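You operate a simulated robot arm through the tools that you are given. There is no shell and no other tool. Be economical: measure what you need, move in short steps, check, and stop when the job is done.

You are at the controls of a simulated two-armed robot. One attempt, no reset.

TASK
Take the lid off the blue box on the top of the speckled table and lay it down there. Take the purple tube and put it on the black bearing. Fetch the tall carton labelled "62" from the top of the navy table and stand it in the inside of the green tray. Fetch the green card box and set it in the inside of the vacuum tray. Fetch the clear bag from the inside of the wooden box and set it on the shelf under the blue table. Any order will do. Set down upright: purple tube, tall carton.

Only the result counts: the job must be done as asked and must still hold three seconds after the hand-in. Knocking over, shifting, dropping, spilling or breaking anything else fails it. A push-on lid holds only when it is set on centred and level and pressed home; a screw cap is set on level and turned clockwise until tight.

THE ROBOT
Two 7-joint arms with fingered hands on one trunk, on a base that drives. Base frame: it is fixed to the floor where the robot stands at the start and does not move with it; the origin is under the middle of the robot, x ahead of it, y to its left, z up; the surface under the hand at the start is at about z = 800. Readings come in mm, rad, newtons and seconds.
The left shoulder is at the start at [59, 181, 875], the right one opposite. Places, roughly: black bearing (6x6x2 cm) [-5900, -500, 900]; blue box [750, 0, 750]; clear bag [-2000, -2750, 750]; green card box [-4750, -2250, 1000]; inside of the VACUUM tray (21x19 cm) [-6340, -1680, 900]; inside of the green tray (17x15 cm) [-7100, -1920, 880]; purple tube (6x6x10 cm) [-5300, -300, 1000]; shelf under the blue table [-5300, -200, 200]; tall carton [-4750, -2250, 1000]. Payload 4 kg a hand.
Tool frame (each hand has its own): the origin (TCP) lies between the finger pads and is the grasp point; the fingertips stand 37 mm ahead of it; z points along the fingers, y is the line along which they close. Largest opening 124 mm; the body of the gripper starts 43 mm behind the TCP. The gripper is a hand of 3 fingers: y runs from the thumb to the fingers, the wrist lies at [-15, -108, -202] in the tool frame, and closing takes about 1.5 s.
Orientation is that of the tool frame in the base frame, as a unit quaternion [w, x, y, z]. With the fingers straight down and the wrist toward the robot, the tool's x, y and z point along [0, 1, 0], [1, 0, 0] and [0, 0, -1] of the base frame.

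THE INTERFACE
- The arms move only by the tool step_arm. It takes "left_series", "right_series" or both (then of equal length, played together; a hand with none holds still); each is a list that holds one entry, the list of rows, each a list of 6 numbers: the shift along the base's x, y, z in units of 30 mm (1.0 is 30 mm), then the turn, a rotation vector about the base's x, y, z in units of 5 degrees (1.0 is 5 degrees). In form: [[[dx, dy, dz, wx, wy, wz], ...]]. A call has 1 to 20 rows; each row shifts and turns the commanded pose from where the row before left it. "left_gripper" and "right_gripper" are, for a hand that has rows, the finger opening in mm, from 0 to 124, set as the call begins (left out, the last holds). A call with a number of a shift or a turn outside -1 to 1 is refused whole. Rows are played at 5 a second. More than 50 mm and 0.15 rad between two rows, or a gripper value outside its range, and nothing of the call is played. A pose out of reach is approached as far as the arm can. The call stops where the force on the tool passes 40 N (or 10 N more than at its start, if that is more) or the arm is blocked; 0.2 s more then pass. Each finger travels about 72 mm/s and halts on what it meets, pressing with about 28 N; the grip force reading is that of the motor and also rises with nothing between the fingers. The clock runs only during rows and for 0.2 s after the last one: add rows that do not move to give the fingers time. It gives the time, the measured TCP pose, the force on the tool (base axes), the opening and the grip force at its end, in the units of the frame above (readings bear some noise), with the torque about the TCP (base axes, N m) and any sound that the robot's microphone picked up.
- Cameras (640 x 400 px; columns grow to the right, rows downward): "scene" is now at [26.1, 24, 1542.4]; the picture's right is [-0.13, -0.99, 0.04], its down [-0.54, 0.04, -0.84] and it looks along [0.83, -0.13, -0.54] (base axes); focal length 294 px, centre (320, 200). "left" rides on the left gripper at [-64, -76, -137] in its tool frame; the picture's right is [-0.84, -0.26, 0.48], its down [0.48, -0.76, 0.43] and it looks along [0.26, 0.60, 0.76] (tool axes); focal length 256 px, centre (320, 200). "right" rides on the right gripper at [64, -76, -137] in its tool frame; the picture's right is [-0.84, 0.26, -0.48], its down [-0.48, -0.76, 0.43] and it looks along [-0.26, 0.60, 0.76] (tool axes); focal length 256 px, centre (320, 200). There is no depth. A picture from a camera that has moved, and an enlarged one, comes with that camera's place and axes in the base frame and with its lens.
- camera(camera): a new picture of that camera. The clock stands still meanwhile.
- lift_body(by): slides the trunk up (or, below 0, down) by that many mm; the arms and the scene camera ride with it, the base frame stays. It gives what a move gives, with no picture.
- steer(legs): drives the robot by 1 to 6 legs, each [ahead, left, turn to the left] in mm, mm and rad, along the robot's own axes; the way and the turn of a leg run together, so that a leg with both is an arc; at most 1500 mm and 3.142 rad a leg. The arms and the cameras ride along, it lands a little off, and it stops where it bumps. It gives what a move gives.
- preshape(shape, hand): the hand has 3 fingers and takes this shape, open, in about a second: jaw (thumb against the fingers, like two jaws); tri (thumb and two fingers); tip (a fingertip pinch); poke (one finger out to press); point (the index stretched); flat (the hand flat); cup (the hand cupped); fist (a fist). The gripper value then closes the fingers along that shape, each until it touches; the sizes above hold for jaw. It gives what a move gives, with no picture.
- aim_head(pan, tilt): turns the head with the scene camera to pan (to the left, within 1.501 rad either way) and tilt (down, from -0.506 to 1.204), counted from straight ahead of the robot. It gives what a move gives.
- close_up(camera, box): a new picture of the part [left, top, right, bottom] of that camera's present view, enlarged. The clock stands still meanwhile.
- sign_off(): hands the job in; it is judged then, once.

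Go step by step. Nothing tells you exact positions but the pictures and the camera data: compare them with the known pose of the tool, close in by small moves and look again before you grip or let go. The budget is 165 turns and 130 pictures, counting those below and the enlarged ones. Unless the task says otherwise, let go and move clear before handing in, and close with one line.

The tools are called as a command line: name --argument value ..., lists and objects as JSON in quotes. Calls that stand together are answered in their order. step_arm: Moves the arms, as the interface text tells. Its arguments: {"type":"object","properties":{"left_series":{"type":"array"},"left_gripper":{"type":"number"},"right_series":{"type":"array"},"right_gripper":{"type":"number"}},"required":[]} The other tools are called the same way: lift_body (by) slides the trunk up or down; preshape (shape, hand) gives the hand a shape; steer (legs) drives the base; aim_head (pan, tilt) turns the head that bears the scene camera; camera (camera) takes a picture; close_up (camera, box) takes an enlarged picture of a part of a camera's view; sign_off () hands the job in.

At the start:

```text
time_s: 0.0
left_tcp_pos: [580.0, 58.0, 1140.5]
left_ee_rot: [0.008, 0.709, 0.705, 0.001]
left_contact_force: [0.4, -0.4, 0.2]
left_moment: [0.02, 0.0, 0.0]
left_opening: 123.7
left_grip_force: 0.1
left_shape: jaw
right_tcp_pos: [566.2, -413.0, 1108.9]
right_ee_rot: [0.027, 0.733, 0.68, -0.012]
right_contact_force: [-0.9, 0.0, -0.4]
right_moment: [0.0, -0.03, 0.01]
right_opening: 123.8
right_grip_force: 0.1
right_shape: jaw
trunk travel left (down, up): [-375.0, 215.0]
robot x, y, heading: [32.4, -32.6, -0.008]
head pan, tilt: [-0.119, 0.621]
```

scene: 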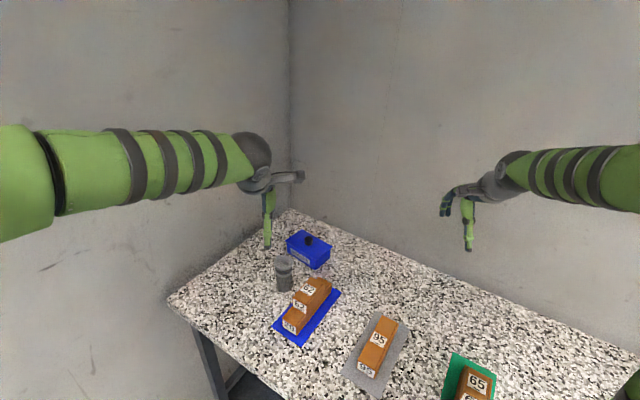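
right: 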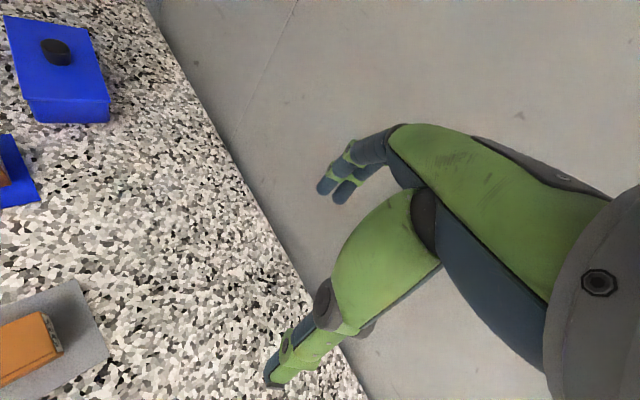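
left: 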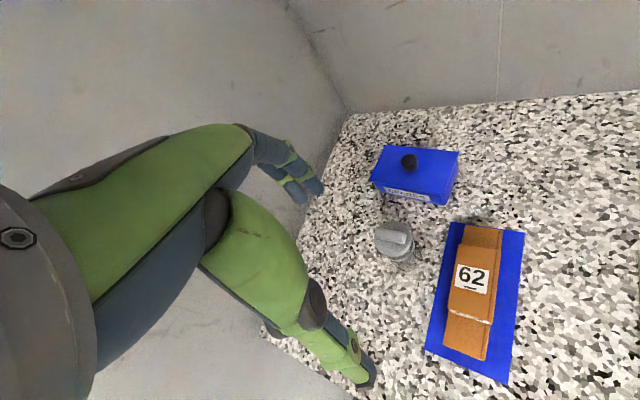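

The blue box with its black knob sits near (787, -57, 885), triangulated from two views. I bring the left hand above it and look again.

step_arm --left_series '[[[0.86, -0.48, -0.42, 0, 0, 0], [0.86, -0.48, -0.42, 0, 0, 0], [0.86, -0.48, -0.42, 0, 0, 0], [0.86, -0.48, -0.42, 0, 0, 0], [0.86, -0.48, -0.42, 0, 0, 0], [0.86, -0.48, -0.42, 0, 0, 0], [0.86, -0.48, -0.42, 0, 0, 0], [0.86, -0.48, -0.42, 0, 0, 0], [0, 0, 0, 0, 0, 0]]]' --left_gripper 80

camera --camera "left"

camera --camera "scene"

```text
time_s: 0.3
left_tcp_pos: [657.5, -24.1, 1072.9]
left_ee_rot: [-0.035, 0.715, 0.698, -0.001]
left_contact_force: [1.2, 2.1, 2.0]
left_moment: [-0.13, 0.09, -0.01]
left_opening: 86.6
left_grip_force: 0.0
left_shape: jaw
right_tcp_pos: [626.5, -465.1, 1017.1]
right_ee_rot: [0.006, 0.741, 0.671, -0.035]
right_contact_force: [-1.1, -0.3, 0.7]
right_moment: [0.04, 0.0, 0.06]
right_opening: 123.7
right_grip_force: 0.0
right_shape: jaw
trunk travel left (down, up): [-375.0, 215.0]
robot x, y, heading: [15.9, -23.7, -0.031]
head pan, tilt: [-0.119, 0.621]
stopped in row 1 (right hand): the arm was blocked; the commanded pose is now the measured one
```

```text
126 pictures are left
camera left: at [587.5, -93.3, 1208.5], right [-0.3, -0.81, -0.51], down [-0.77, 0.52, -0.37], along [0.56, 0.28, -0.78], focal length 256 px, centre (320, 200)
```

left: 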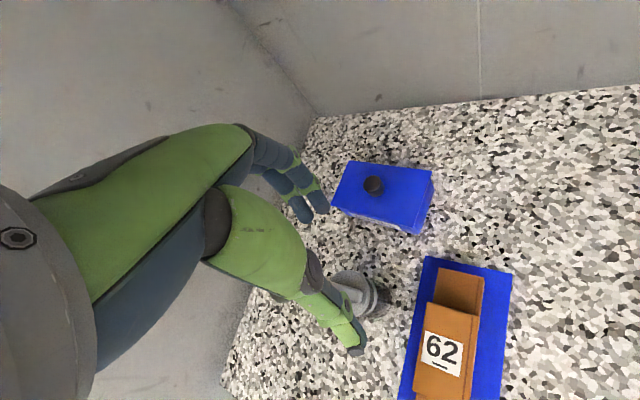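

```text
125 pictures are left
camera scene: at [30.1, 33.8, 1543.3], right [-0.15, -0.99, 0.04], down [-0.55, 0.05, -0.83], along [0.82, -0.15, -0.55], focal length 294 px, centre (320, 200)
```

scene: 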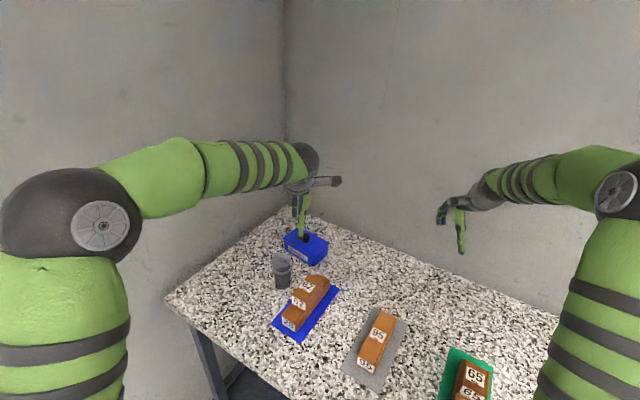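

The call stopped at once, with the right hand reported blocked and the robot shifted a little, though nothing visible touches it. I let it settle with null rows for both hands.

step_arm --left_series '[[[0, 0, 0, 0, 0, 0], [0, 0, 0, 0, 0, 0], [0, 0, 0, 0, 0, 0]]]' --right_series '[[[0, 0, 0, 0, 0, 0], [0, 0, 0, 0, 0, 0], [0, 0, 0, 0, 0, 0]]]'

```text
time_s: 0.7
left_tcp_pos: [653.9, -107.9, 1042.7]
left_ee_rot: [-0.055, 0.734, 0.677, 0.006]
left_contact_force: [1.6, 0.6, 0.3]
left_moment: [-0.07, 0.12, 0.01]
left_opening: 79.9
left_grip_force: 0.1
left_shape: jaw
right_tcp_pos: [632.3, -482.0, 1007.3]
right_ee_rot: [-0.005, 0.751, 0.66, -0.013]
right_contact_force: [-0.1, -0.5, 0.2]
right_moment: [0.05, -0.03, 0.01]
right_opening: 123.9
right_grip_force: 0.1
right_shape: jaw
trunk travel left (down, up): [-375.0, 215.0]
robot x, y, heading: [-1.2, -36.4, -0.089]
head pan, tilt: [-0.119, 0.621]
stopped in row 1 (left hand): the arm was blocked; the commanded pose is now the measured one
```

The base itself seems to be drifting (heading -0.089). I settle again to see whether it stops.

step_arm --left_series '[[[0, 0, 0, 0, 0, 0], [0, 0, 0, 0, 0, 0], [0, 0, 0, 0, 0, 0]]]' --right_series '[[[0, 0, 0, 0, 0, 0], [0, 0, 0, 0, 0, 0], [0, 0, 0, 0, 0, 0]]]'

camera --camera "scene"

```text
time_s: 1.0
left_tcp_pos: [629.7, -148.0, 1034.5]
left_ee_rot: [-0.082, 0.717, 0.691, 0.046]
left_contact_force: [2.2, 2.5, 1.6]
left_moment: [-0.23, 0.24, 0.02]
left_opening: 80.2
left_grip_force: 0.1
left_shape: jaw
right_tcp_pos: [666.6, -461.3, 998.4]
right_ee_rot: [-0.024, 0.72, 0.692, 0.052]
right_contact_force: [0.9, 0.9, 0.6]
right_moment: [-0.02, 0.1, -0.02]
right_opening: 123.8
right_grip_force: 0.0
right_shape: jaw
trunk travel left (down, up): [-375.0, 215.0]
robot x, y, heading: [6.6, -23.4, -0.045]
head pan, tilt: [-0.119, 0.621]
stopped in row 1 (left hand): the arm was blocked; the commanded pose is now the measured one
```

```text
124 pictures are left
camera scene: at [31.4, 52.2, 1540.6], right [-0.16, -0.99, 0.05], down [-0.56, 0.05, -0.83], along [0.81, -0.16, -0.56], focal length 294 px, centre (320, 200)
```

scene: 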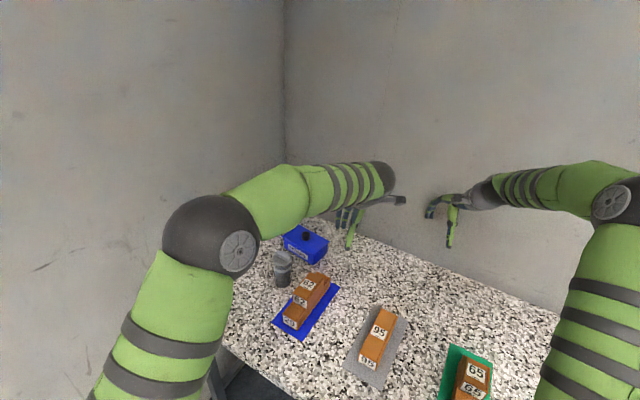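

The arm still carries momentum and the base sways; the calls keep ending early. A head move will let the clock run so that everything settles.

aim_head --pan -0.1 --tilt 0.65

lift_body --by 10

camera --camera "scene"

```text
time_s: 1.6
left_tcp_pos: [631.7, -160.5, 1029.7]
left_ee_rot: [-0.076, 0.73, 0.678, 0.034]
left_contact_force: [0.7, -0.6, -0.3]
left_moment: [0.0, 0.01, -0.02]
left_opening: 80.0
left_grip_force: 0.0
left_shape: jaw
right_tcp_pos: [655.7, -472.9, 1000.8]
right_ee_rot: [-0.02, 0.733, 0.679, 0.039]
right_contact_force: [0.2, 0.6, 0.3]
right_moment: [-0.06, 0.03, -0.03]
right_opening: 123.8
right_grip_force: 0.1
right_shape: jaw
trunk travel left (down, up): [-375.0, 215.0]
robot x, y, heading: [2.3, -29.6, -0.083]
head pan, tilt: [-0.099, 0.649]
```

```text
time_s: 2.0
left_tcp_pos: [604.1, -214.0, 1004.1]
left_ee_rot: [-0.119, 0.726, 0.674, 0.066]
left_contact_force: [2.2, 0.4, 3.6]
left_moment: [-0.14, 0.21, 0.03]
left_opening: 79.9
left_grip_force: 0.0
left_shape: jaw
right_tcp_pos: [678.2, -481.1, 978.2]
right_ee_rot: [-0.05, 0.711, 0.696, 0.089]
right_contact_force: [-15.1, 22.4, -5.1]
right_moment: [-0.58, -0.12, 1.72]
right_opening: 121.8
right_grip_force: 0.0
right_shape: jaw
trunk travel left (down, up): [-392.0, 198.0]
robot x, y, heading: [2.8, -27.3, -0.071]
head pan, tilt: [-0.099, 0.649]
stopped: the arm was blocked; the commanded pose is now the measured one
```

```text
123 pictures are left
camera scene: at [52.6, 67.9, 1537.4], right [-0.17, -0.98, 0.07], down [-0.59, 0.05, -0.8], along [0.79, -0.18, -0.59], focal length 294 px, centre (320, 200)
```

scene: 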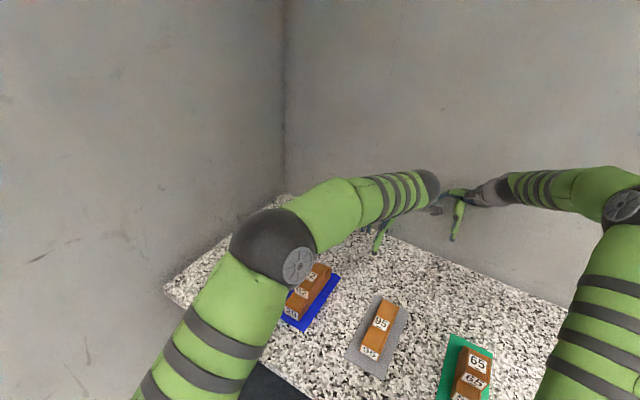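

The left arm has drifted toward the right hand and they touch while the trunk leans. I separate the hands gently.

step_arm --left_series '[[[0, 0.5, 0.2, 0, 0, 0], [0, 0.5, 0.2, 0, 0, 0], [0, 0.5, 0.2, 0, 0, 0]]]' --right_series '[[[0, -0.5, 0.2, 0, 0, 0], [0, -0.5, 0.2, 0, 0, 0], [0, -0.5, 0.2, 0, 0, 0]]]'

camera --camera "scene"

```text
time_s: 2.3
left_tcp_pos: [586.6, -233.3, 971.0]
left_ee_rot: [-0.165, 0.716, 0.672, 0.091]
left_contact_force: [1.5, 1.1, 2.5]
left_moment: [-0.21, 0.19, 0.06]
left_opening: 80.0
left_grip_force: 0.1
left_shape: jaw
right_tcp_pos: [671.4, -514.8, 940.3]
right_ee_rot: [-0.082, 0.69, 0.71, 0.115]
right_contact_force: [-79.2, 73.0, 18.5]
right_moment: [-1.39, -3.02, 4.51]
right_opening: 100.4
right_grip_force: 0.0
right_shape: jaw
trunk travel left (down, up): [-392.0, 198.0]
robot x, y, heading: [5.9, -10.7, -0.046]
head pan, tilt: [-0.099, 0.649]
stopped in row 1 (left hand): the arm was blocked; the commanded pose is now the measured one
```

```text
122 pictures are left
camera scene: at [46.7, 62.8, 1539.7], right [-0.15, -0.99, 0.06], down [-0.59, 0.04, -0.81], along [0.79, -0.15, -0.59], focal length 294 px, centre (320, 200)
```

scene: 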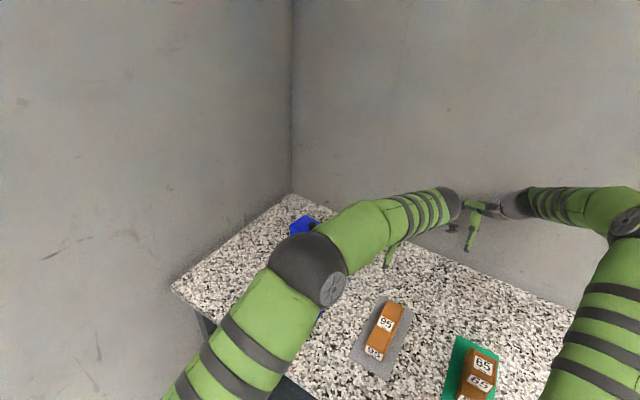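

The hands press on each other. I move just the right hand away to the right and up.

step_arm --right_series '[[[0, -1, 0.5, 0, 0, 0], [0, -1, 0.5, 0, 0, 0], [0, -1, 0.5, 0, 0, 0], [0, 0, 0, 0, 0, 0]]]'

camera --camera "scene"

```text
time_s: 2.6
left_tcp_pos: [589.2, -238.1, 958.7]
left_ee_rot: [-0.179, 0.696, 0.688, 0.107]
left_contact_force: [2.9, 0.2, 4.2]
left_moment: [-0.23, 0.28, 0.07]
left_opening: 79.9
left_grip_force: 0.0
left_shape: jaw
right_tcp_pos: [666.0, -514.3, 907.4]
right_ee_rot: [-0.132, 0.658, 0.73, 0.124]
right_contact_force: [-181.7, 85.1, 36.0]
right_moment: [-4.18, -11.48, 0.54]
right_opening: 109.5
right_grip_force: 0.1
right_shape: jaw
trunk travel left (down, up): [-392.0, 198.0]
robot x, y, heading: [2.1, 11.5, -0.009]
head pan, tilt: [-0.099, 0.649]
stopped in row 1 (left hand): the arm was blocked; the commanded pose is now the measured one
```

```text
121 pictures are left
camera scene: at [30.8, 36.2, 1546.4], right [-0.1, -0.99, 0.02], down [-0.59, 0.04, -0.81], along [0.8, -0.1, -0.59], focal length 294 px, centre (320, 200)
```

scene: 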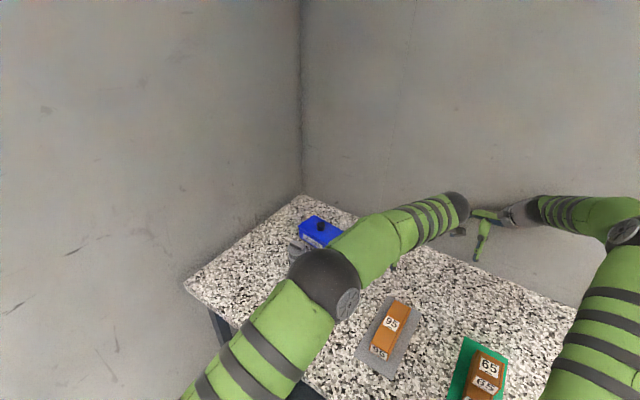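

Both arms sag while calls stop early. I let time pass with head moves only, to see whether the arms hold.

aim_head --pan -0.3 --tilt 0.75

aim_head --pan -0.15 --tilt 0.65

camera --camera "left"

camera --camera "right"

```text
time_s: 3.4
left_tcp_pos: [587.7, -241.9, 959.9]
left_ee_rot: [-0.171, 0.704, 0.682, 0.099]
left_contact_force: [-0.2, 0.3, -0.4]
left_moment: [0.03, -0.01, 0.03]
left_opening: 80.0
left_grip_force: 0.0
left_shape: jaw
right_tcp_pos: [670.4, -513.6, 929.5]
right_ee_rot: [-0.113, 0.664, 0.729, 0.125]
right_contact_force: [-143.0, 108.7, 61.7]
right_moment: [-7.21, -9.95, 2.55]
right_opening: 104.2
right_grip_force: 0.1
right_shape: jaw
trunk travel left (down, up): [-392.0, 198.0]
robot x, y, heading: [3.2, -1.6, -0.021]
head pan, tilt: [-0.3, 0.75]
```

```text
time_s: 4.0
left_tcp_pos: [595.2, -226.3, 964.8]
left_ee_rot: [-0.171, 0.704, 0.683, 0.096]
left_contact_force: [-0.1, 0.4, -0.2]
left_moment: [-0.04, 0.0, 0.02]
left_opening: 80.0
left_grip_force: 0.0
left_shape: jaw
right_tcp_pos: [676.2, -503.5, 925.8]
right_ee_rot: [-0.11, 0.675, 0.721, 0.116]
right_contact_force: [-35.7, 45.5, -14.7]
right_moment: [-0.7, 0.5, 3.05]
right_opening: 102.8
right_grip_force: 0.1
right_shape: jaw
trunk travel left (down, up): [-392.0, 198.0]
robot x, y, heading: [-0.3, 6.4, -0.024]
head pan, tilt: [-0.15, 0.649]
```

```text
120 pictures are left
camera left: at [529.7, -336.4, 1075.7], right [-0.34, -0.6, -0.72], down [-0.77, 0.62, -0.14], along [0.53, 0.51, -0.67], focal length 256 px, centre (320, 200)
```

left: 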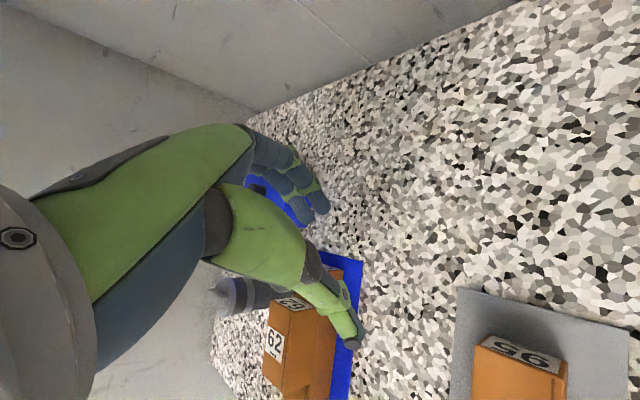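

```text
119 pictures are left
camera right: at [596.5, -491.6, 1073.8], right [0.31, -0.93, 0.2], down [-0.73, -0.37, -0.58], along [0.61, 0.04, -0.79], focal length 256 px, centre (320, 200)
```

right: 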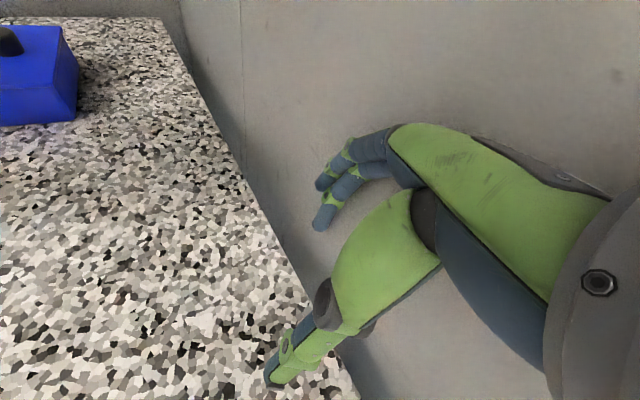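

The force on the right hand points back-left: it's the wall on the right that it presses on, not the left hand. I pull the right hand back from the wall and upward.

step_arm --right_series '[[[-1, 0.3, 0.3, 0, 0, 0], [-1, 0.3, 0.3, 0, 0, 0], [-1, 0.1, 0.3, 0, 0, 0], [-1, 0, 0.3, 0, 0, 0], [-1, 0, 0.3, 0, 0, 0], [0, 0, 0, 0, 0, 0], [0, 0, 0, 0, 0, 0]]]'

camera --camera "scene"

```text
time_s: 4.7
left_tcp_pos: [570.7, -264.3, 926.5]
left_ee_rot: [-0.206, 0.708, 0.666, 0.115]
left_contact_force: [1.8, -0.5, 1.4]
left_moment: [-0.05, 0.09, 0.04]
left_opening: 79.9
left_grip_force: 0.0
left_shape: jaw
right_tcp_pos: [604.0, -555.8, 917.6]
right_ee_rot: [-0.107, 0.688, 0.705, 0.133]
right_contact_force: [-2.1, 1.7, -0.3]
right_moment: [-0.02, 0.03, 0.05]
right_opening: 123.7
right_grip_force: 0.1
right_shape: jaw
trunk travel left (down, up): [-392.0, 198.0]
robot x, y, heading: [0.1, 2.3, -0.035]
head pan, tilt: [-0.15, 0.649]
stopped in row 3 (left hand): the arm was blocked; the commanded pose is now the measured one
```

```text
118 pictures are left
camera scene: at [44.1, 56.4, 1542.3], right [-0.19, -0.98, 0.04], down [-0.59, 0.07, -0.8], along [0.79, -0.18, -0.59], focal length 294 px, centre (320, 200)
```

scene: 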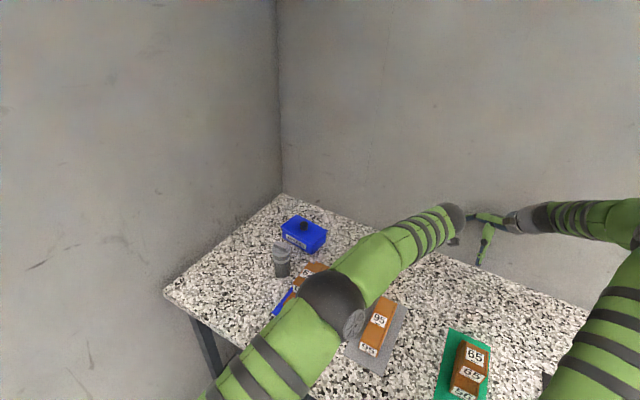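

The right hand is now free; the left keeps drifting right and down, its elbow near the boxes. I raise the left hand and move it left.

step_arm --left_series '[[[0, 0.5, 0.8, 0, 0, 0], [0, 0.5, 0.8, 0, 0, 0], [0, 0.5, 0.8, 0, 0, 0], [0, 0.5, 0.8, 0, 0, 0], [0, 0.5, 0.8, 0, 0, 0], [0, 0, 0, 0, 0, 0]]]'

camera --camera "scene"

```text
time_s: 5.0
left_tcp_pos: [554.9, -267.0, 905.8]
left_ee_rot: [-0.24, 0.701, 0.658, 0.131]
left_contact_force: [2.1, 0.0, 2.6]
left_moment: [-0.17, 0.13, 0.06]
left_opening: 79.8
left_grip_force: 0.1
left_shape: jaw
right_tcp_pos: [602.6, -573.9, 891.5]
right_ee_rot: [-0.123, 0.682, 0.706, 0.146]
right_contact_force: [-33.6, 24.2, 3.4]
right_moment: [-0.56, -1.16, 1.54]
right_opening: 119.4
right_grip_force: 0.1
right_shape: jaw
trunk travel left (down, up): [-392.0, 198.0]
robot x, y, heading: [-2.3, 9.1, -0.034]
head pan, tilt: [-0.15, 0.649]
stopped in row 1 (left hand): the arm was blocked; the commanded pose is now the measured one
```

```text
117 pictures are left
camera scene: at [41.6, 53.6, 1543.6], right [-0.18, -0.98, 0.04], down [-0.59, 0.08, -0.81], along [0.79, -0.17, -0.59], focal length 294 px, centre (320, 200)
```

scene: 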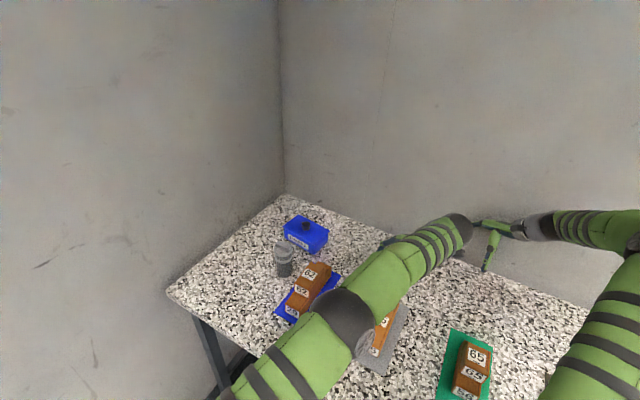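

Each arm seems to be swinging into another elbow posture while its hand sinks. I raise the trunk to win height over the table.

lift_body --by 120

camera --camera "scene"

```text
time_s: 5.4
left_tcp_pos: [551.5, -277.3, 899.0]
left_ee_rot: [-0.246, 0.698, 0.659, 0.138]
left_contact_force: [1.4, -0.6, 3.0]
left_moment: [-0.17, 0.16, 0.06]
left_opening: 80.1
left_grip_force: 0.1
left_shape: jaw
right_tcp_pos: [600.1, -584.7, 865.9]
right_ee_rot: [-0.142, 0.675, 0.707, 0.155]
right_contact_force: [-35.8, 33.6, -11.0]
right_moment: [-0.53, 0.14, 2.23]
right_opening: 108.3
right_grip_force: 0.1
right_shape: jaw
trunk travel left (down, up): [-405.0, 185.0]
robot x, y, heading: [-5.2, 18.3, -0.026]
head pan, tilt: [-0.15, 0.649]
stopped: the arm was blocked; the commanded pose is now the measured one
```

```text
116 pictures are left
camera scene: at [42.4, 45.5, 1546.3], right [-0.18, -0.98, 0.03], down [-0.59, 0.08, -0.8], along [0.79, -0.16, -0.59], focal length 294 px, centre (320, 200)
```

scene: 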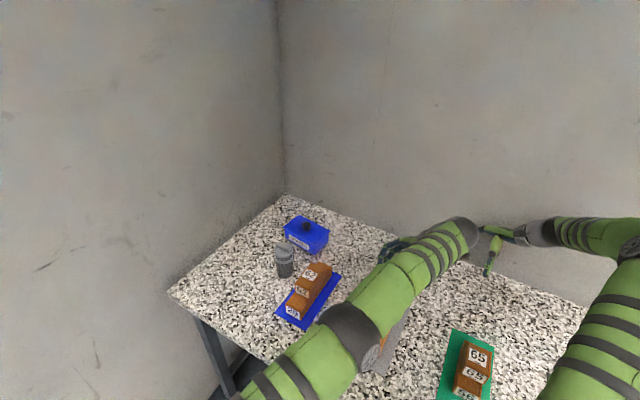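

The table edge seems to run diagonally only about 0.2 m from the robot's axis, and the base has been pushed back-left since the start, so the robot may be pressed against the table. I look down at the body.

aim_head --pan -0.5 --tilt 1.2

camera --camera "scene"

camera --camera "left"

```text
time_s: 6.3
left_tcp_pos: [556.9, -279.9, 905.8]
left_ee_rot: [-0.239, 0.7, 0.659, 0.135]
left_contact_force: [-0.1, 0.8, 0.0]
left_moment: [0.02, 0.03, 0.01]
left_opening: 80.2
left_grip_force: 0.1
left_shape: jaw
right_tcp_pos: [600.8, -582.9, 878.8]
right_ee_rot: [-0.136, 0.678, 0.706, 0.153]
right_contact_force: [-30.3, 31.0, -14.2]
right_moment: [-0.32, 0.52, 1.88]
right_opening: 105.7
right_grip_force: 0.0
right_shape: jaw
trunk travel left (down, up): [-405.0, 185.0]
robot x, y, heading: [-0.3, 11.2, -0.028]
head pan, tilt: [-0.499, 1.201]
```

```text
115 pictures are left
camera scene: at [7.0, 31.9, 1505.5], right [-0.5, -0.86, 0.02], down [-0.8, 0.46, -0.38], along [0.32, -0.21, -0.92], focal length 294 px, centre (320, 200)
```

scene: 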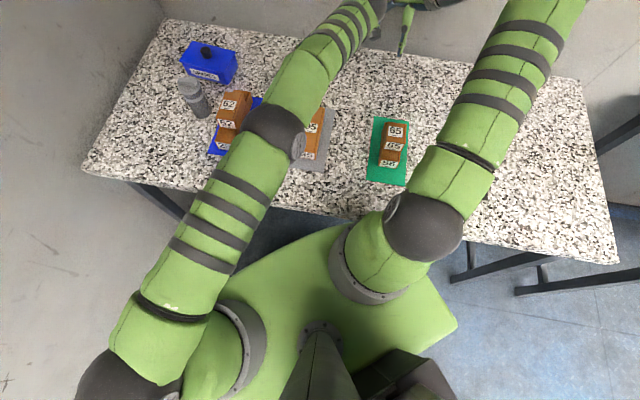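

```text
114 pictures are left
camera left: at [493.8, -403.3, 1001.1], right [-0.39, -0.47, -0.79], down [-0.76, 0.65, -0.01], along [0.52, 0.6, -0.61], focal length 256 px, centre (320, 200)
```

left: 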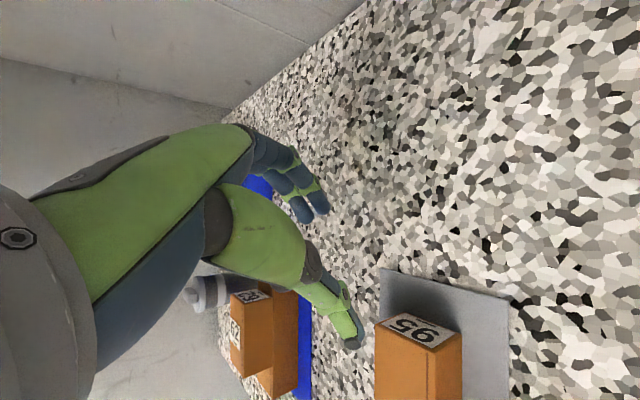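

The robot's right shoulder and body crowd the table edge, and the lean fits being pressed against it. I back straight off, a path along which the left hand passes between the "95" and "65" boxes.

steer --legs '[[-100, 0, 0]]'

camera --camera "scene"

```text
time_s: 7.1
left_tcp_pos: [555.0, -276.6, 902.9]
left_ee_rot: [-0.246, 0.691, 0.665, 0.142]
left_contact_force: [0.0, -0.7, 0.5]
left_moment: [-0.02, 0.01, 0.0]
left_opening: 80.0
left_grip_force: 0.1
left_shape: jaw
right_tcp_pos: [601.3, -581.3, 862.9]
right_ee_rot: [-0.151, 0.666, 0.713, 0.158]
right_contact_force: [-33.7, 18.7, 3.4]
right_moment: [-0.41, -0.94, 1.06]
right_opening: 111.4
right_grip_force: 0.1
right_shape: jaw
trunk travel left (down, up): [-405.0, 185.0]
robot x, y, heading: [0.6, 20.0, -0.011]
head pan, tilt: [-0.499, 1.201]
stopped in leg 1: the force on the tool passed its limit at 68 N (the readings are from after the stop); the commanded pose is now the measured one
```

```text
113 pictures are left
camera scene: at [1.0, 14.9, 1509.0], right [-0.49, -0.87, 0.01], down [-0.81, 0.45, -0.38], along [0.33, -0.19, -0.93], focal length 294 px, centre (320, 200)
```

scene: 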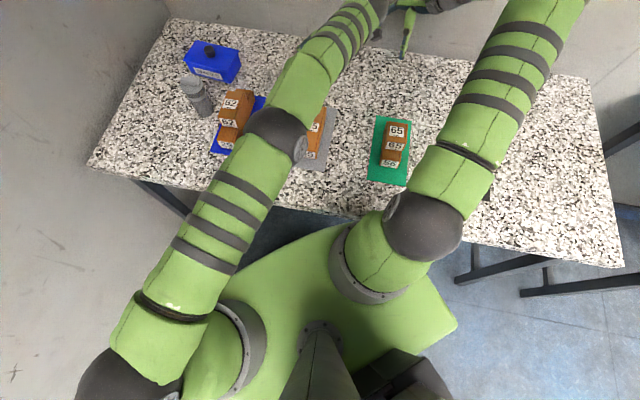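

The right hand still pushes the wall, whose line runs diagonally. I pull the right hand off along the wall's normal.

step_arm --right_series '[[[-0.9, 0.9, 0.5, 0, 0, 0], [-0.9, 0.9, 0.5, 0, 0, 0], [-0.9, 0.9, 0.5, 0, 0, 0], [-0.9, 0.9, 0.5, 0, 0, 0]]]'

camera --camera "right"

```text
time_s: 8.3
left_tcp_pos: [555.9, -275.0, 903.7]
left_ee_rot: [-0.246, 0.692, 0.664, 0.141]
left_contact_force: [0.2, 0.3, -0.3]
left_moment: [0.0, 0.01, -0.02]
left_opening: 79.9
left_grip_force: 0.1
left_shape: jaw
right_tcp_pos: [494.4, -474.3, 924.5]
right_ee_rot: [-0.148, 0.67, 0.71, 0.158]
right_contact_force: [0.2, -0.5, 0.0]
right_moment: [-0.03, -0.02, -0.01]
right_opening: 124.0
right_grip_force: 0.0
right_shape: jaw
trunk travel left (down, up): [-405.0, 185.0]
robot x, y, heading: [-2.0, 18.3, -0.019]
head pan, tilt: [-0.499, 1.201]
stopped in row 4 (right hand): the arm was blocked; the commanded pose is now the measured one
```

```text
112 pictures are left
camera right: at [413.6, -477.3, 1072.2], right [0.3, -0.95, 0.09], down [-0.73, -0.29, -0.62], along [0.61, 0.12, -0.78], focal length 256 px, centre (320, 200)
```

right: 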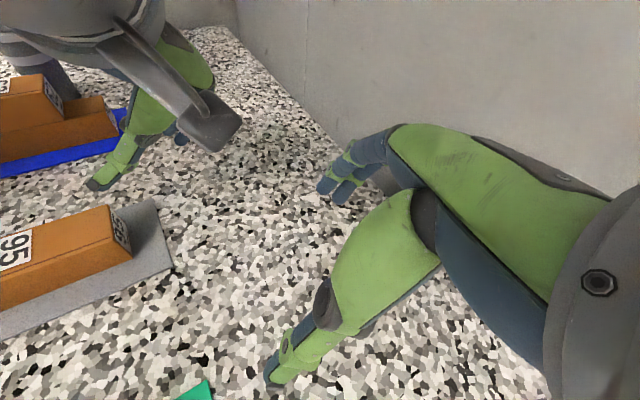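

The right hand came free exactly as commanded and the left held. Now I raise the left hand.

step_arm --left_series '[[[0, 0.3, 0.8, 0, 0, 0], [0, 0.3, 0.8, 0, 0, 0], [0, 0.3, 0.8, 0, 0, 0], [0, 0.3, 0.8, 0, 0, 0], [0, 0.3, 0.8, 0, 0, 0], [0, 0, 0, 0, 0, 0]]]'

camera --camera "scene"

```text
time_s: 9.9
left_tcp_pos: [555.3, -228.5, 1022.6]
left_ee_rot: [-0.247, 0.69, 0.665, 0.141]
left_contact_force: [0.9, -0.2, 0.3]
left_moment: [0.06, 0.02, 0.0]
left_opening: 80.1
left_grip_force: 0.1
left_shape: jaw
right_tcp_pos: [492.2, -473.3, 923.6]
right_ee_rot: [-0.147, 0.67, 0.71, 0.159]
right_contact_force: [0.3, -0.6, 0.6]
right_moment: [-0.01, 0.0, -0.01]
right_opening: 123.6
right_grip_force: 0.1
right_shape: jaw
trunk travel left (down, up): [-405.0, 185.0]
robot x, y, heading: [0.3, 23.9, -0.013]
head pan, tilt: [-0.499, 1.201]
stopped in row 6 (left hand): the arm was blocked; the commanded pose is now the measured one
```

```text
111 pictures are left
camera scene: at [1.7, 13.8, 1509.3], right [-0.49, -0.87, 0.01], down [-0.81, 0.45, -0.38], along [0.33, -0.19, -0.93], focal length 294 px, centre (320, 200)
```

scene: 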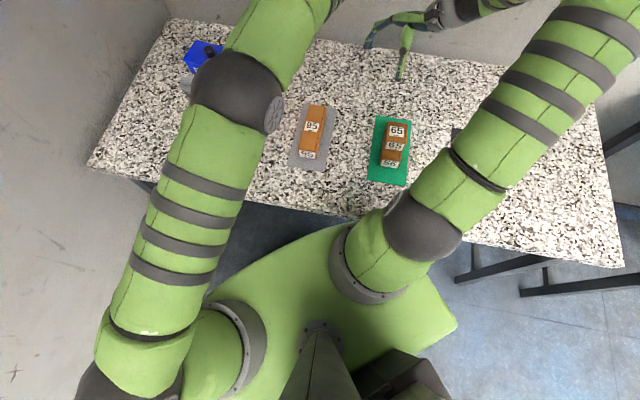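

The arms obey now. I straighten both hands, bring the left toward the blue box and lift the right clear.

step_arm --left_series '[[[0.78, 0.8, 0.08, -0.907, -0.249, 0.06], [0.78, 0.8, 0.08, -0.907, -0.249, 0.06], [0.78, 0.8, 0.08, -0.907, -0.249, 0.06], [0.78, 0.8, 0.08, -0.907, -0.249, 0.06], [0.78, 0.8, 0.08, -0.907, -0.249, 0.06], [0.78, 0.8, 0.08, -0.907, -0.249, 0.06], [0.78, 0.8, 0.08, -0.907, -0.249, 0.06], [0, 0, 0, 0, 0, 0]]]' --right_series '[[[-0.3, 0, 0.6, -0.71, 0.03, -0.09], [-0.3, 0, 0.6, -0.71, 0.03, -0.09], [-0.3, 0, 0.6, -0.71, 0.03, -0.09], [-0.3, 0, 0.6, -0.71, 0.03, -0.09], [-0.3, 0, 0.6, -0.71, 0.03, -0.09], [-0.3, 0, 0.6, -0.71, 0.03, -0.09], [-0.3, 0, 0.6, -0.71, 0.03, -0.09], [0, 0, 0, 0, 0, 0]]]'

camera --camera "left"

camera --camera "scene"

```text
time_s: 11.9
left_tcp_pos: [718.0, -60.1, 1037.0]
left_ee_rot: [0.001, 0.708, 0.706, 0.002]
left_contact_force: [0.8, -0.7, -0.3]
left_moment: [0.02, -0.02, 0.02]
left_opening: 79.9
left_grip_force: 0.1
left_shape: jaw
right_tcp_pos: [426.8, -470.7, 1049.3]
right_ee_rot: [-0.001, 0.709, 0.706, 0.0]
right_contact_force: [0.5, -0.3, 0.6]
right_moment: [-0.01, 0.02, -0.01]
right_opening: 123.8
right_grip_force: 0.0
right_shape: jaw
trunk travel left (down, up): [-405.0, 185.0]
robot x, y, heading: [-3.6, 25.3, -0.008]
head pan, tilt: [-0.499, 1.201]
stopped in row 8 (right hand): the arm was blocked; the commanded pose is now the measured one
```

```text
110 pictures are left
camera left: at [643.6, -124.8, 1173.0], right [-0.26, -0.84, -0.48], down [-0.76, 0.49, -0.44], along [0.6, 0.25, -0.76], focal length 256 px, centre (320, 200)
```

left: 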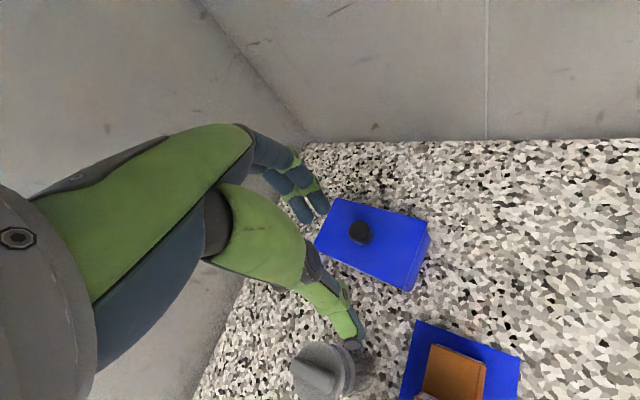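

```text
109 pictures are left
camera scene: at [2.0, 13.4, 1509.5], right [-0.49, -0.87, 0.0], down [-0.81, 0.45, -0.38], along [0.33, -0.19, -0.93], focal length 294 px, centre (320, 200)
```

scene: 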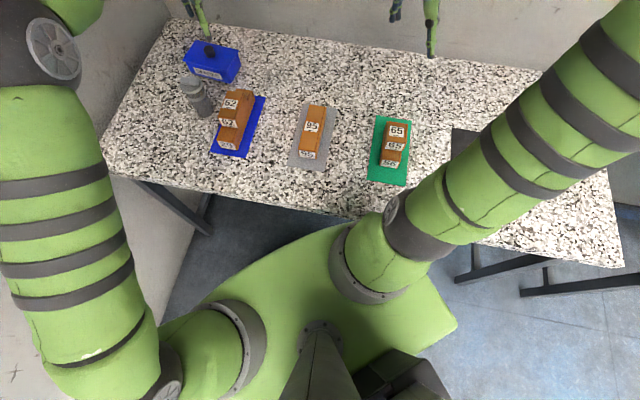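

The knob triangulates to about (801, -65, 876). I move above it and descend partly.

step_arm --left_series '[[[0.92, -0.06, -0.2, 0, 0, 0], [0.92, -0.06, -0.2, 0, 0, 0], [0.92, -0.06, -0.2, 0, 0, 0], [0, 0, -0.75, 0, 0, 0], [0, 0, -0.75, 0, 0, 0], [0, 0, -0.75, 0, 0, 0], [0, 0, -0.6, 0, 0, 0]]]' --left_gripper 80

close_up --camera "left" --box '[160, 100, 480, 300]'

close_up --camera "scene" --box '[140, 0, 300, 100]'

```text
time_s: 13.5
left_tcp_pos: [800.6, -68.5, 933.1]
left_ee_rot: [0.001, 0.708, 0.706, 0.001]
left_contact_force: [-0.3, -0.1, 0.6]
left_moment: [0.02, 0.0, 0.03]
left_opening: 79.8
left_grip_force: 0.0
left_shape: jaw
right_tcp_pos: [427.2, -472.2, 1049.4]
right_ee_rot: [0.0, 0.709, 0.705, 0.0]
right_contact_force: [0.3, -0.1, 0.0]
right_moment: [-0.04, 0.0, 0.0]
right_opening: 124.1
right_grip_force: 0.0
right_shape: jaw
trunk travel left (down, up): [-405.0, 185.0]
robot x, y, heading: [0.8, 23.9, -0.01]
head pan, tilt: [-0.499, 1.201]
```

```text
2.00 times, centred on (320, 200) of left
camera zoom: at [725.5, -131.4, 1069.8], right [-0.26, -0.84, -0.48], down [-0.76, 0.49, -0.44], along [0.6, 0.25, -0.76], focal length 512 px, centre (320, 200)
```

zoom: 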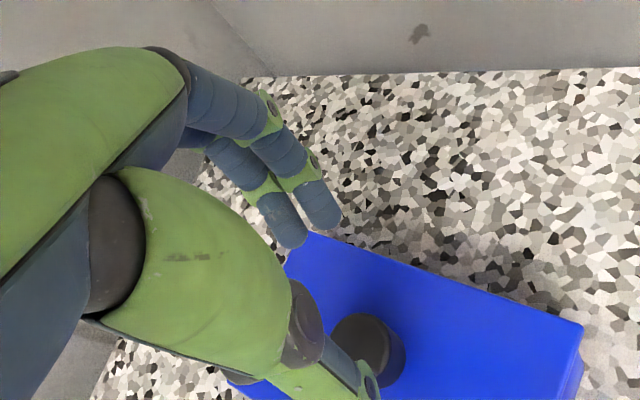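

```text
4.00 times, centred on (220, 50) of scene
camera zoom: at [2.0, 14.9, 1509.0], right [-0.49, -0.87, 0.01], down [-0.81, 0.45, -0.38], along [0.33, -0.19, -0.93], focal length 1174 px, centre (720, 800)
```

zoom: 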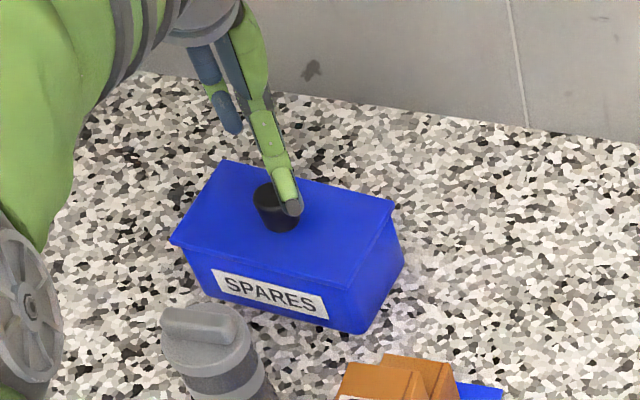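

The knob lies right under the TCP. I go down 38 mm and close.

step_arm --left_series '[[[0, 0.05, -0.45, 0, 0, 0], [0, 0.05, -0.45, 0, 0, 0], [0, 0, -0.37, 0, 0, 0], [0, 0, 0, 0, 0, 0]]]'

step_arm --left_series '[[[0, 0, 0, 0, 0, 0], [0, 0, 0, 0, 0, 0], [0, 0, 0, 0, 0, 0], [0, 0, 0, 0, 0, 0], [0, 0, 0, 0, 0, 0], [0, 0, 0, 0, 0, 0], [0, 0, 0, 0, 0, 0], [0, 0, 0, 0, 0, 0]]]' --left_gripper 5

close_up --camera "scene" --box '[140, 0, 300, 100]'

```text
time_s: 14.5
left_tcp_pos: [801.8, -65.3, 896.4]
left_ee_rot: [0.001, 0.709, 0.706, 0.001]
left_contact_force: [-0.3, -0.7, -0.3]
left_moment: [0.04, -0.01, 0.0]
left_opening: 80.2
left_grip_force: 0.0
left_shape: jaw
right_tcp_pos: [427.9, -471.3, 1050.0]
right_ee_rot: [-0.001, 0.709, 0.706, 0.0]
right_contact_force: [0.9, -0.4, -0.2]
right_moment: [0.0, 0.01, 0.0]
right_opening: 124.0
right_grip_force: 0.1
right_shape: jaw
trunk travel left (down, up): [-405.0, 185.0]
robot x, y, heading: [-3.0, 23.3, -0.012]
head pan, tilt: [-0.499, 1.201]
```

```text
time_s: 16.3
left_tcp_pos: [801.3, -65.9, 896.4]
left_ee_rot: [0.001, 0.709, 0.705, 0.001]
left_contact_force: [-0.6, -0.6, 2.0]
left_moment: [0.02, -0.1, 0.0]
left_opening: 24.2
left_grip_force: 28.2
left_shape: jaw
right_tcp_pos: [427.6, -471.3, 1050.5]
right_ee_rot: [0.0, 0.708, 0.706, -0.001]
right_contact_force: [0.1, 0.2, 0.1]
right_moment: [0.0, 0.01, -0.02]
right_opening: 123.8
right_grip_force: 0.2
right_shape: jaw
trunk travel left (down, up): [-405.0, 185.0]
robot x, y, heading: [-2.5, 20.1, -0.008]
head pan, tilt: [-0.499, 1.201]
heard: snap
```

```text
4.00 times, centred on (220, 50) of scene
camera zoom: at [2.2, 14.7, 1509.1], right [-0.49, -0.87, 0.01], down [-0.81, 0.45, -0.38], along [0.33, -0.19, -0.93], focal length 1174 px, centre (720, 800)
```

zoom: 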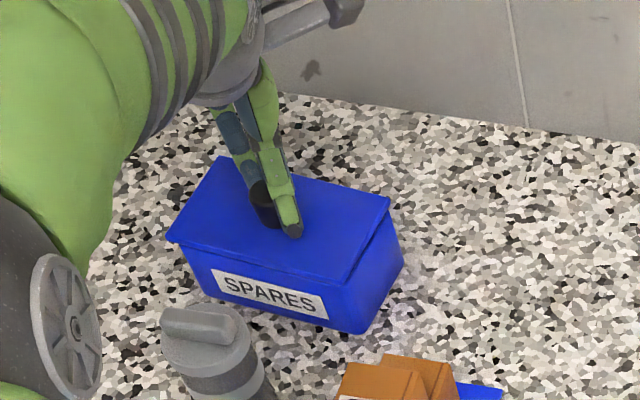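

A snap: the lid has come loose in the grip. I lift it straight up.

step_arm --left_series '[[[0, 0, 0.4, 0, 0, 0], [0, 0, 0.5, 0, 0, 0], [0, 0, 0.6, 0, 0, 0], [0, 0, 0.7, 0, 0, 0], [0, 0, 0.8, 0, 0, 0], [0, 0, 0.8, 0, 0, 0], [0, 0, 0, 0, 0, 0]]]'

close_up --camera "scene" --box '[140, 0, 300, 100]'

camera --camera "left"

```text
time_s: 17.9
left_tcp_pos: [801.0, -63.2, 1009.5]
left_ee_rot: [0.001, 0.709, 0.705, 0.001]
left_contact_force: [-0.6, 0.8, -1.1]
left_moment: [0.02, 0.0, 0.0]
left_opening: 23.2
left_grip_force: 27.9
left_shape: jaw
right_tcp_pos: [428.1, -471.2, 1049.4]
right_ee_rot: [-0.001, 0.708, 0.706, 0.0]
right_contact_force: [-0.5, -0.6, -0.5]
right_moment: [0.02, -0.02, 0.02]
right_opening: 123.6
right_grip_force: 0.0
right_shape: jaw
trunk travel left (down, up): [-405.0, 185.0]
robot x, y, heading: [-7.3, 22.1, -0.006]
head pan, tilt: [-0.499, 1.201]
```

```text
4.00 times, centred on (220, 50) of scene
camera zoom: at [2.4, 14.6, 1509.1], right [-0.49, -0.87, 0.01], down [-0.81, 0.45, -0.38], along [0.33, -0.19, -0.93], focal length 1174 px, centre (720, 800)
```

zoom: 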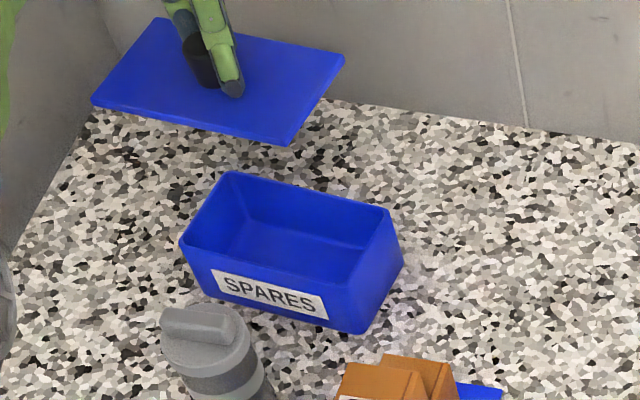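

```text
104 pictures are left
camera left: at [725.9, -127.9, 1144.9], right [-0.26, -0.84, -0.48], down [-0.76, 0.49, -0.44], along [0.6, 0.25, -0.76], focal length 256 px, centre (320, 200)
```

left: 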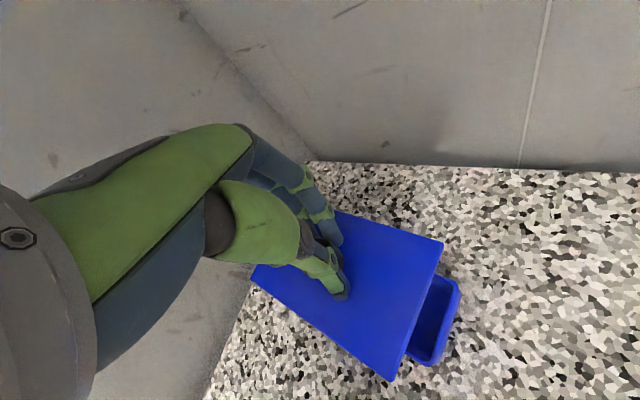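

The lid came off level and the box stands. I carry it to the free patch at about (696, -250).

step_arm --left_series '[[[-0.5, -0.88, 0, 0, 0, 0], [-0.5, -0.88, 0, 0, 0, 0], [-0.5, -0.88, 0, 0, 0, 0], [-0.5, -0.88, 0, 0, 0, 0], [-0.5, -0.88, 0, 0, 0, 0], [-0.5, -0.88, 0, 0, 0, 0], [-0.5, -0.88, 0, 0, 0, 0], [0, 0, 0, 0, 0, 0]]]'

step_arm --left_series '[[[0, 0, -0.8, 0, 0, 0], [0, 0, -0.8, 0, 0, 0], [0, 0, -0.8, 0, 0, 0], [0, 0, -0.7, 0, 0, 0], [0, 0, 0, 0, 0, 0]]]'

close_up --camera "scene" --box '[160, 0, 400, 150]'

```text
time_s: 19.7
left_tcp_pos: [696.2, -247.9, 1011.1]
left_ee_rot: [0.001, 0.709, 0.705, 0.001]
left_contact_force: [-0.9, -0.2, -0.7]
left_moment: [0.02, 0.01, -0.02]
left_opening: 23.0
left_grip_force: 27.9
left_shape: jaw
right_tcp_pos: [429.1, -471.7, 1051.0]
right_ee_rot: [0.0, 0.708, 0.706, 0.0]
right_contact_force: [0.4, -0.5, 1.0]
right_moment: [0.0, 0.0, -0.02]
right_opening: 124.0
right_grip_force: 0.1
right_shape: jaw
trunk travel left (down, up): [-405.0, 185.0]
robot x, y, heading: [-4.6, 20.5, -0.006]
head pan, tilt: [-0.499, 1.201]
```

```text
time_s: 20.9
left_tcp_pos: [698.3, -249.0, 916.7]
left_ee_rot: [0.001, 0.709, 0.705, 0.002]
left_contact_force: [-0.6, 0.5, 0.4]
left_moment: [-0.02, 0.04, 0.01]
left_opening: 22.7
left_grip_force: 28.0
left_shape: jaw
right_tcp_pos: [427.9, -471.3, 1050.1]
right_ee_rot: [-0.001, 0.709, 0.706, 0.0]
right_contact_force: [-0.8, 0.5, 0.1]
right_moment: [0.01, -0.02, 0.03]
right_opening: 124.1
right_grip_force: 0.1
right_shape: jaw
trunk travel left (down, up): [-405.0, 185.0]
robot x, y, heading: [-4.6, 25.9, -0.008]
head pan, tilt: [-0.499, 1.201]
```

```text
2.67 times, centred on (280, 75) of scene
camera zoom: at [2.6, 14.2, 1509.2], right [-0.49, -0.87, 0.01], down [-0.81, 0.45, -0.38], along [0.32, -0.19, -0.93], focal length 783 px, centre (427, 533)
```

zoom: 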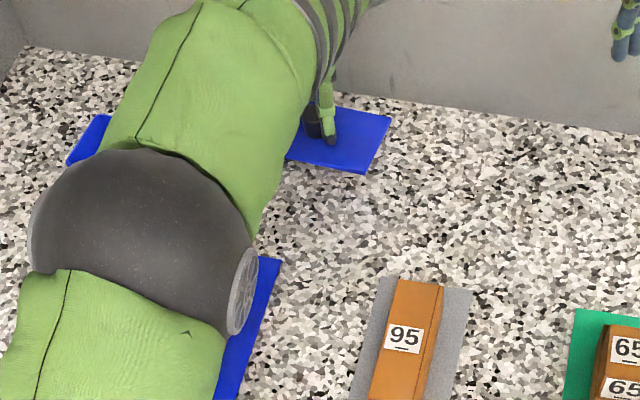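

The patch is free and the elbow is well above the boxes. I lower in small steps until contact.

step_arm --left_series '[[[0, 0, -0.5, 0, 0, 0], [0, 0, -0.5, 0, 0, 0], [0, 0, -0.4, 0, 0, 0], [0, 0, 0, 0, 0, 0]]]'

close_up --camera "left" --box '[160, 130, 560, 380]'

```text
time_s: 21.9
left_tcp_pos: [698.6, -250.3, 874.7]
left_ee_rot: [0.001, 0.71, 0.705, 0.001]
left_contact_force: [0.1, -0.6, -0.6]
left_moment: [-0.02, -0.01, -0.01]
left_opening: 22.8
left_grip_force: 28.0
left_shape: jaw
right_tcp_pos: [428.2, -472.6, 1050.5]
right_ee_rot: [-0.001, 0.708, 0.706, 0.0]
right_contact_force: [0.0, -0.2, 0.9]
right_moment: [-0.02, 0.03, 0.03]
right_opening: 124.1
right_grip_force: 0.1
right_shape: jaw
trunk travel left (down, up): [-405.0, 185.0]
robot x, y, heading: [-1.1, 22.2, -0.01]
head pan, tilt: [-0.499, 1.201]
```

```text
1.60 times, centred on (360, 255) of left
camera zoom: at [623.2, -314.1, 1011.3], right [-0.26, -0.84, -0.48], down [-0.76, 0.49, -0.44], along [0.6, 0.25, -0.76], focal length 410 px, centre (256, 112)
```

zoom: 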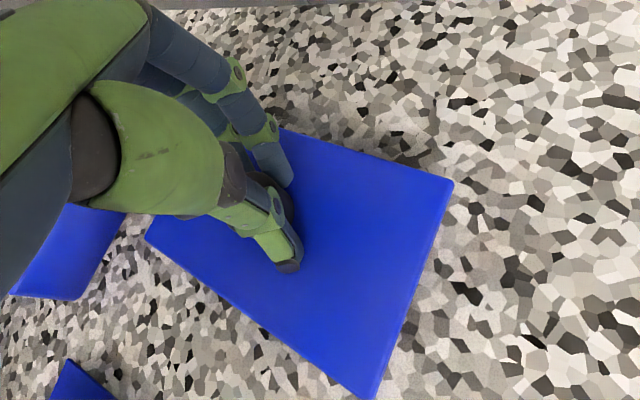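

step_arm --left_series '[[[0, 0, -0.25, 0, 0, 0], [0, 0, -0.25, 0, 0, 0], [0, 0, -0.25, 0, 0, 0], [0, 0, -0.2, 0, 0, 0], [0, 0, 0, 0, 0, 0]]]'

```text
time_s: 23.1
left_tcp_pos: [698.4, -251.7, 847.8]
left_ee_rot: [0.001, 0.71, 0.705, 0.0]
left_contact_force: [-0.5, -1.6, 1.9]
left_moment: [0.04, -0.1, 0.03]
left_opening: 23.3
left_grip_force: 27.9
left_shape: jaw
right_tcp_pos: [428.5, -473.5, 1050.3]
right_ee_rot: [0.0, 0.708, 0.706, -0.001]
right_contact_force: [-0.4, -0.7, 0.1]
right_moment: [-0.04, -0.02, -0.02]
right_opening: 123.8
right_grip_force: 0.0
right_shape: jaw
trunk travel left (down, up): [-405.0, 185.0]
robot x, y, heading: [-1.7, 27.0, -0.014]
head pan, tilt: [-0.499, 1.201]
```

A first touch shows (about 2 N). I go down a little more.

step_arm --left_series '[[[0, 0, -0.06, 0, 0, 0], [0, 0, -0.06, 0, 0, 0], [0, 0, 0, 0, 0, 0]]]'

close_up --camera "left" --box '[160, 130, 560, 380]'

```text
time_s: 23.9
left_tcp_pos: [699.6, -249.6, 845.5]
left_ee_rot: [0.002, 0.709, 0.705, 0.001]
left_contact_force: [-5.5, 2.5, 15.3]
left_moment: [0.09, -0.06, 0.06]
left_opening: 23.6
left_grip_force: 27.9
left_shape: jaw
right_tcp_pos: [428.7, -472.2, 1049.5]
right_ee_rot: [0.0, 0.708, 0.706, 0.0]
right_contact_force: [-1.0, 0.7, 0.6]
right_moment: [0.02, 0.01, -0.01]
right_opening: 124.1
right_grip_force: 0.1
right_shape: jaw
trunk travel left (down, up): [-405.0, 185.0]
robot x, y, heading: [0.3, 24.2, -0.011]
head pan, tilt: [-0.499, 1.201]
```

```text
1.60 times, centred on (360, 255) of left
camera zoom: at [624.3, -315.2, 981.8], right [-0.26, -0.84, -0.48], down [-0.76, 0.49, -0.44], along [0.6, 0.25, -0.76], focal length 410 px, centre (256, 112)
```

zoom: 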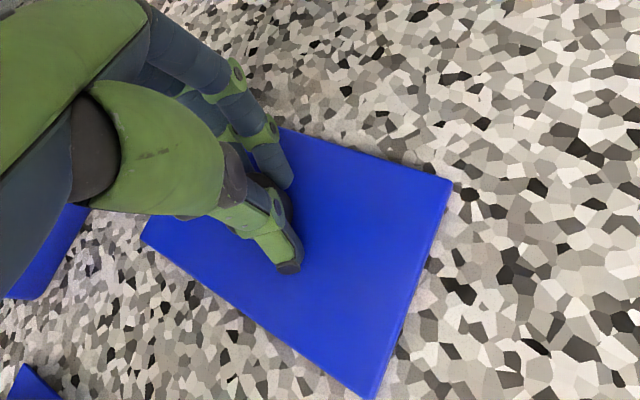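

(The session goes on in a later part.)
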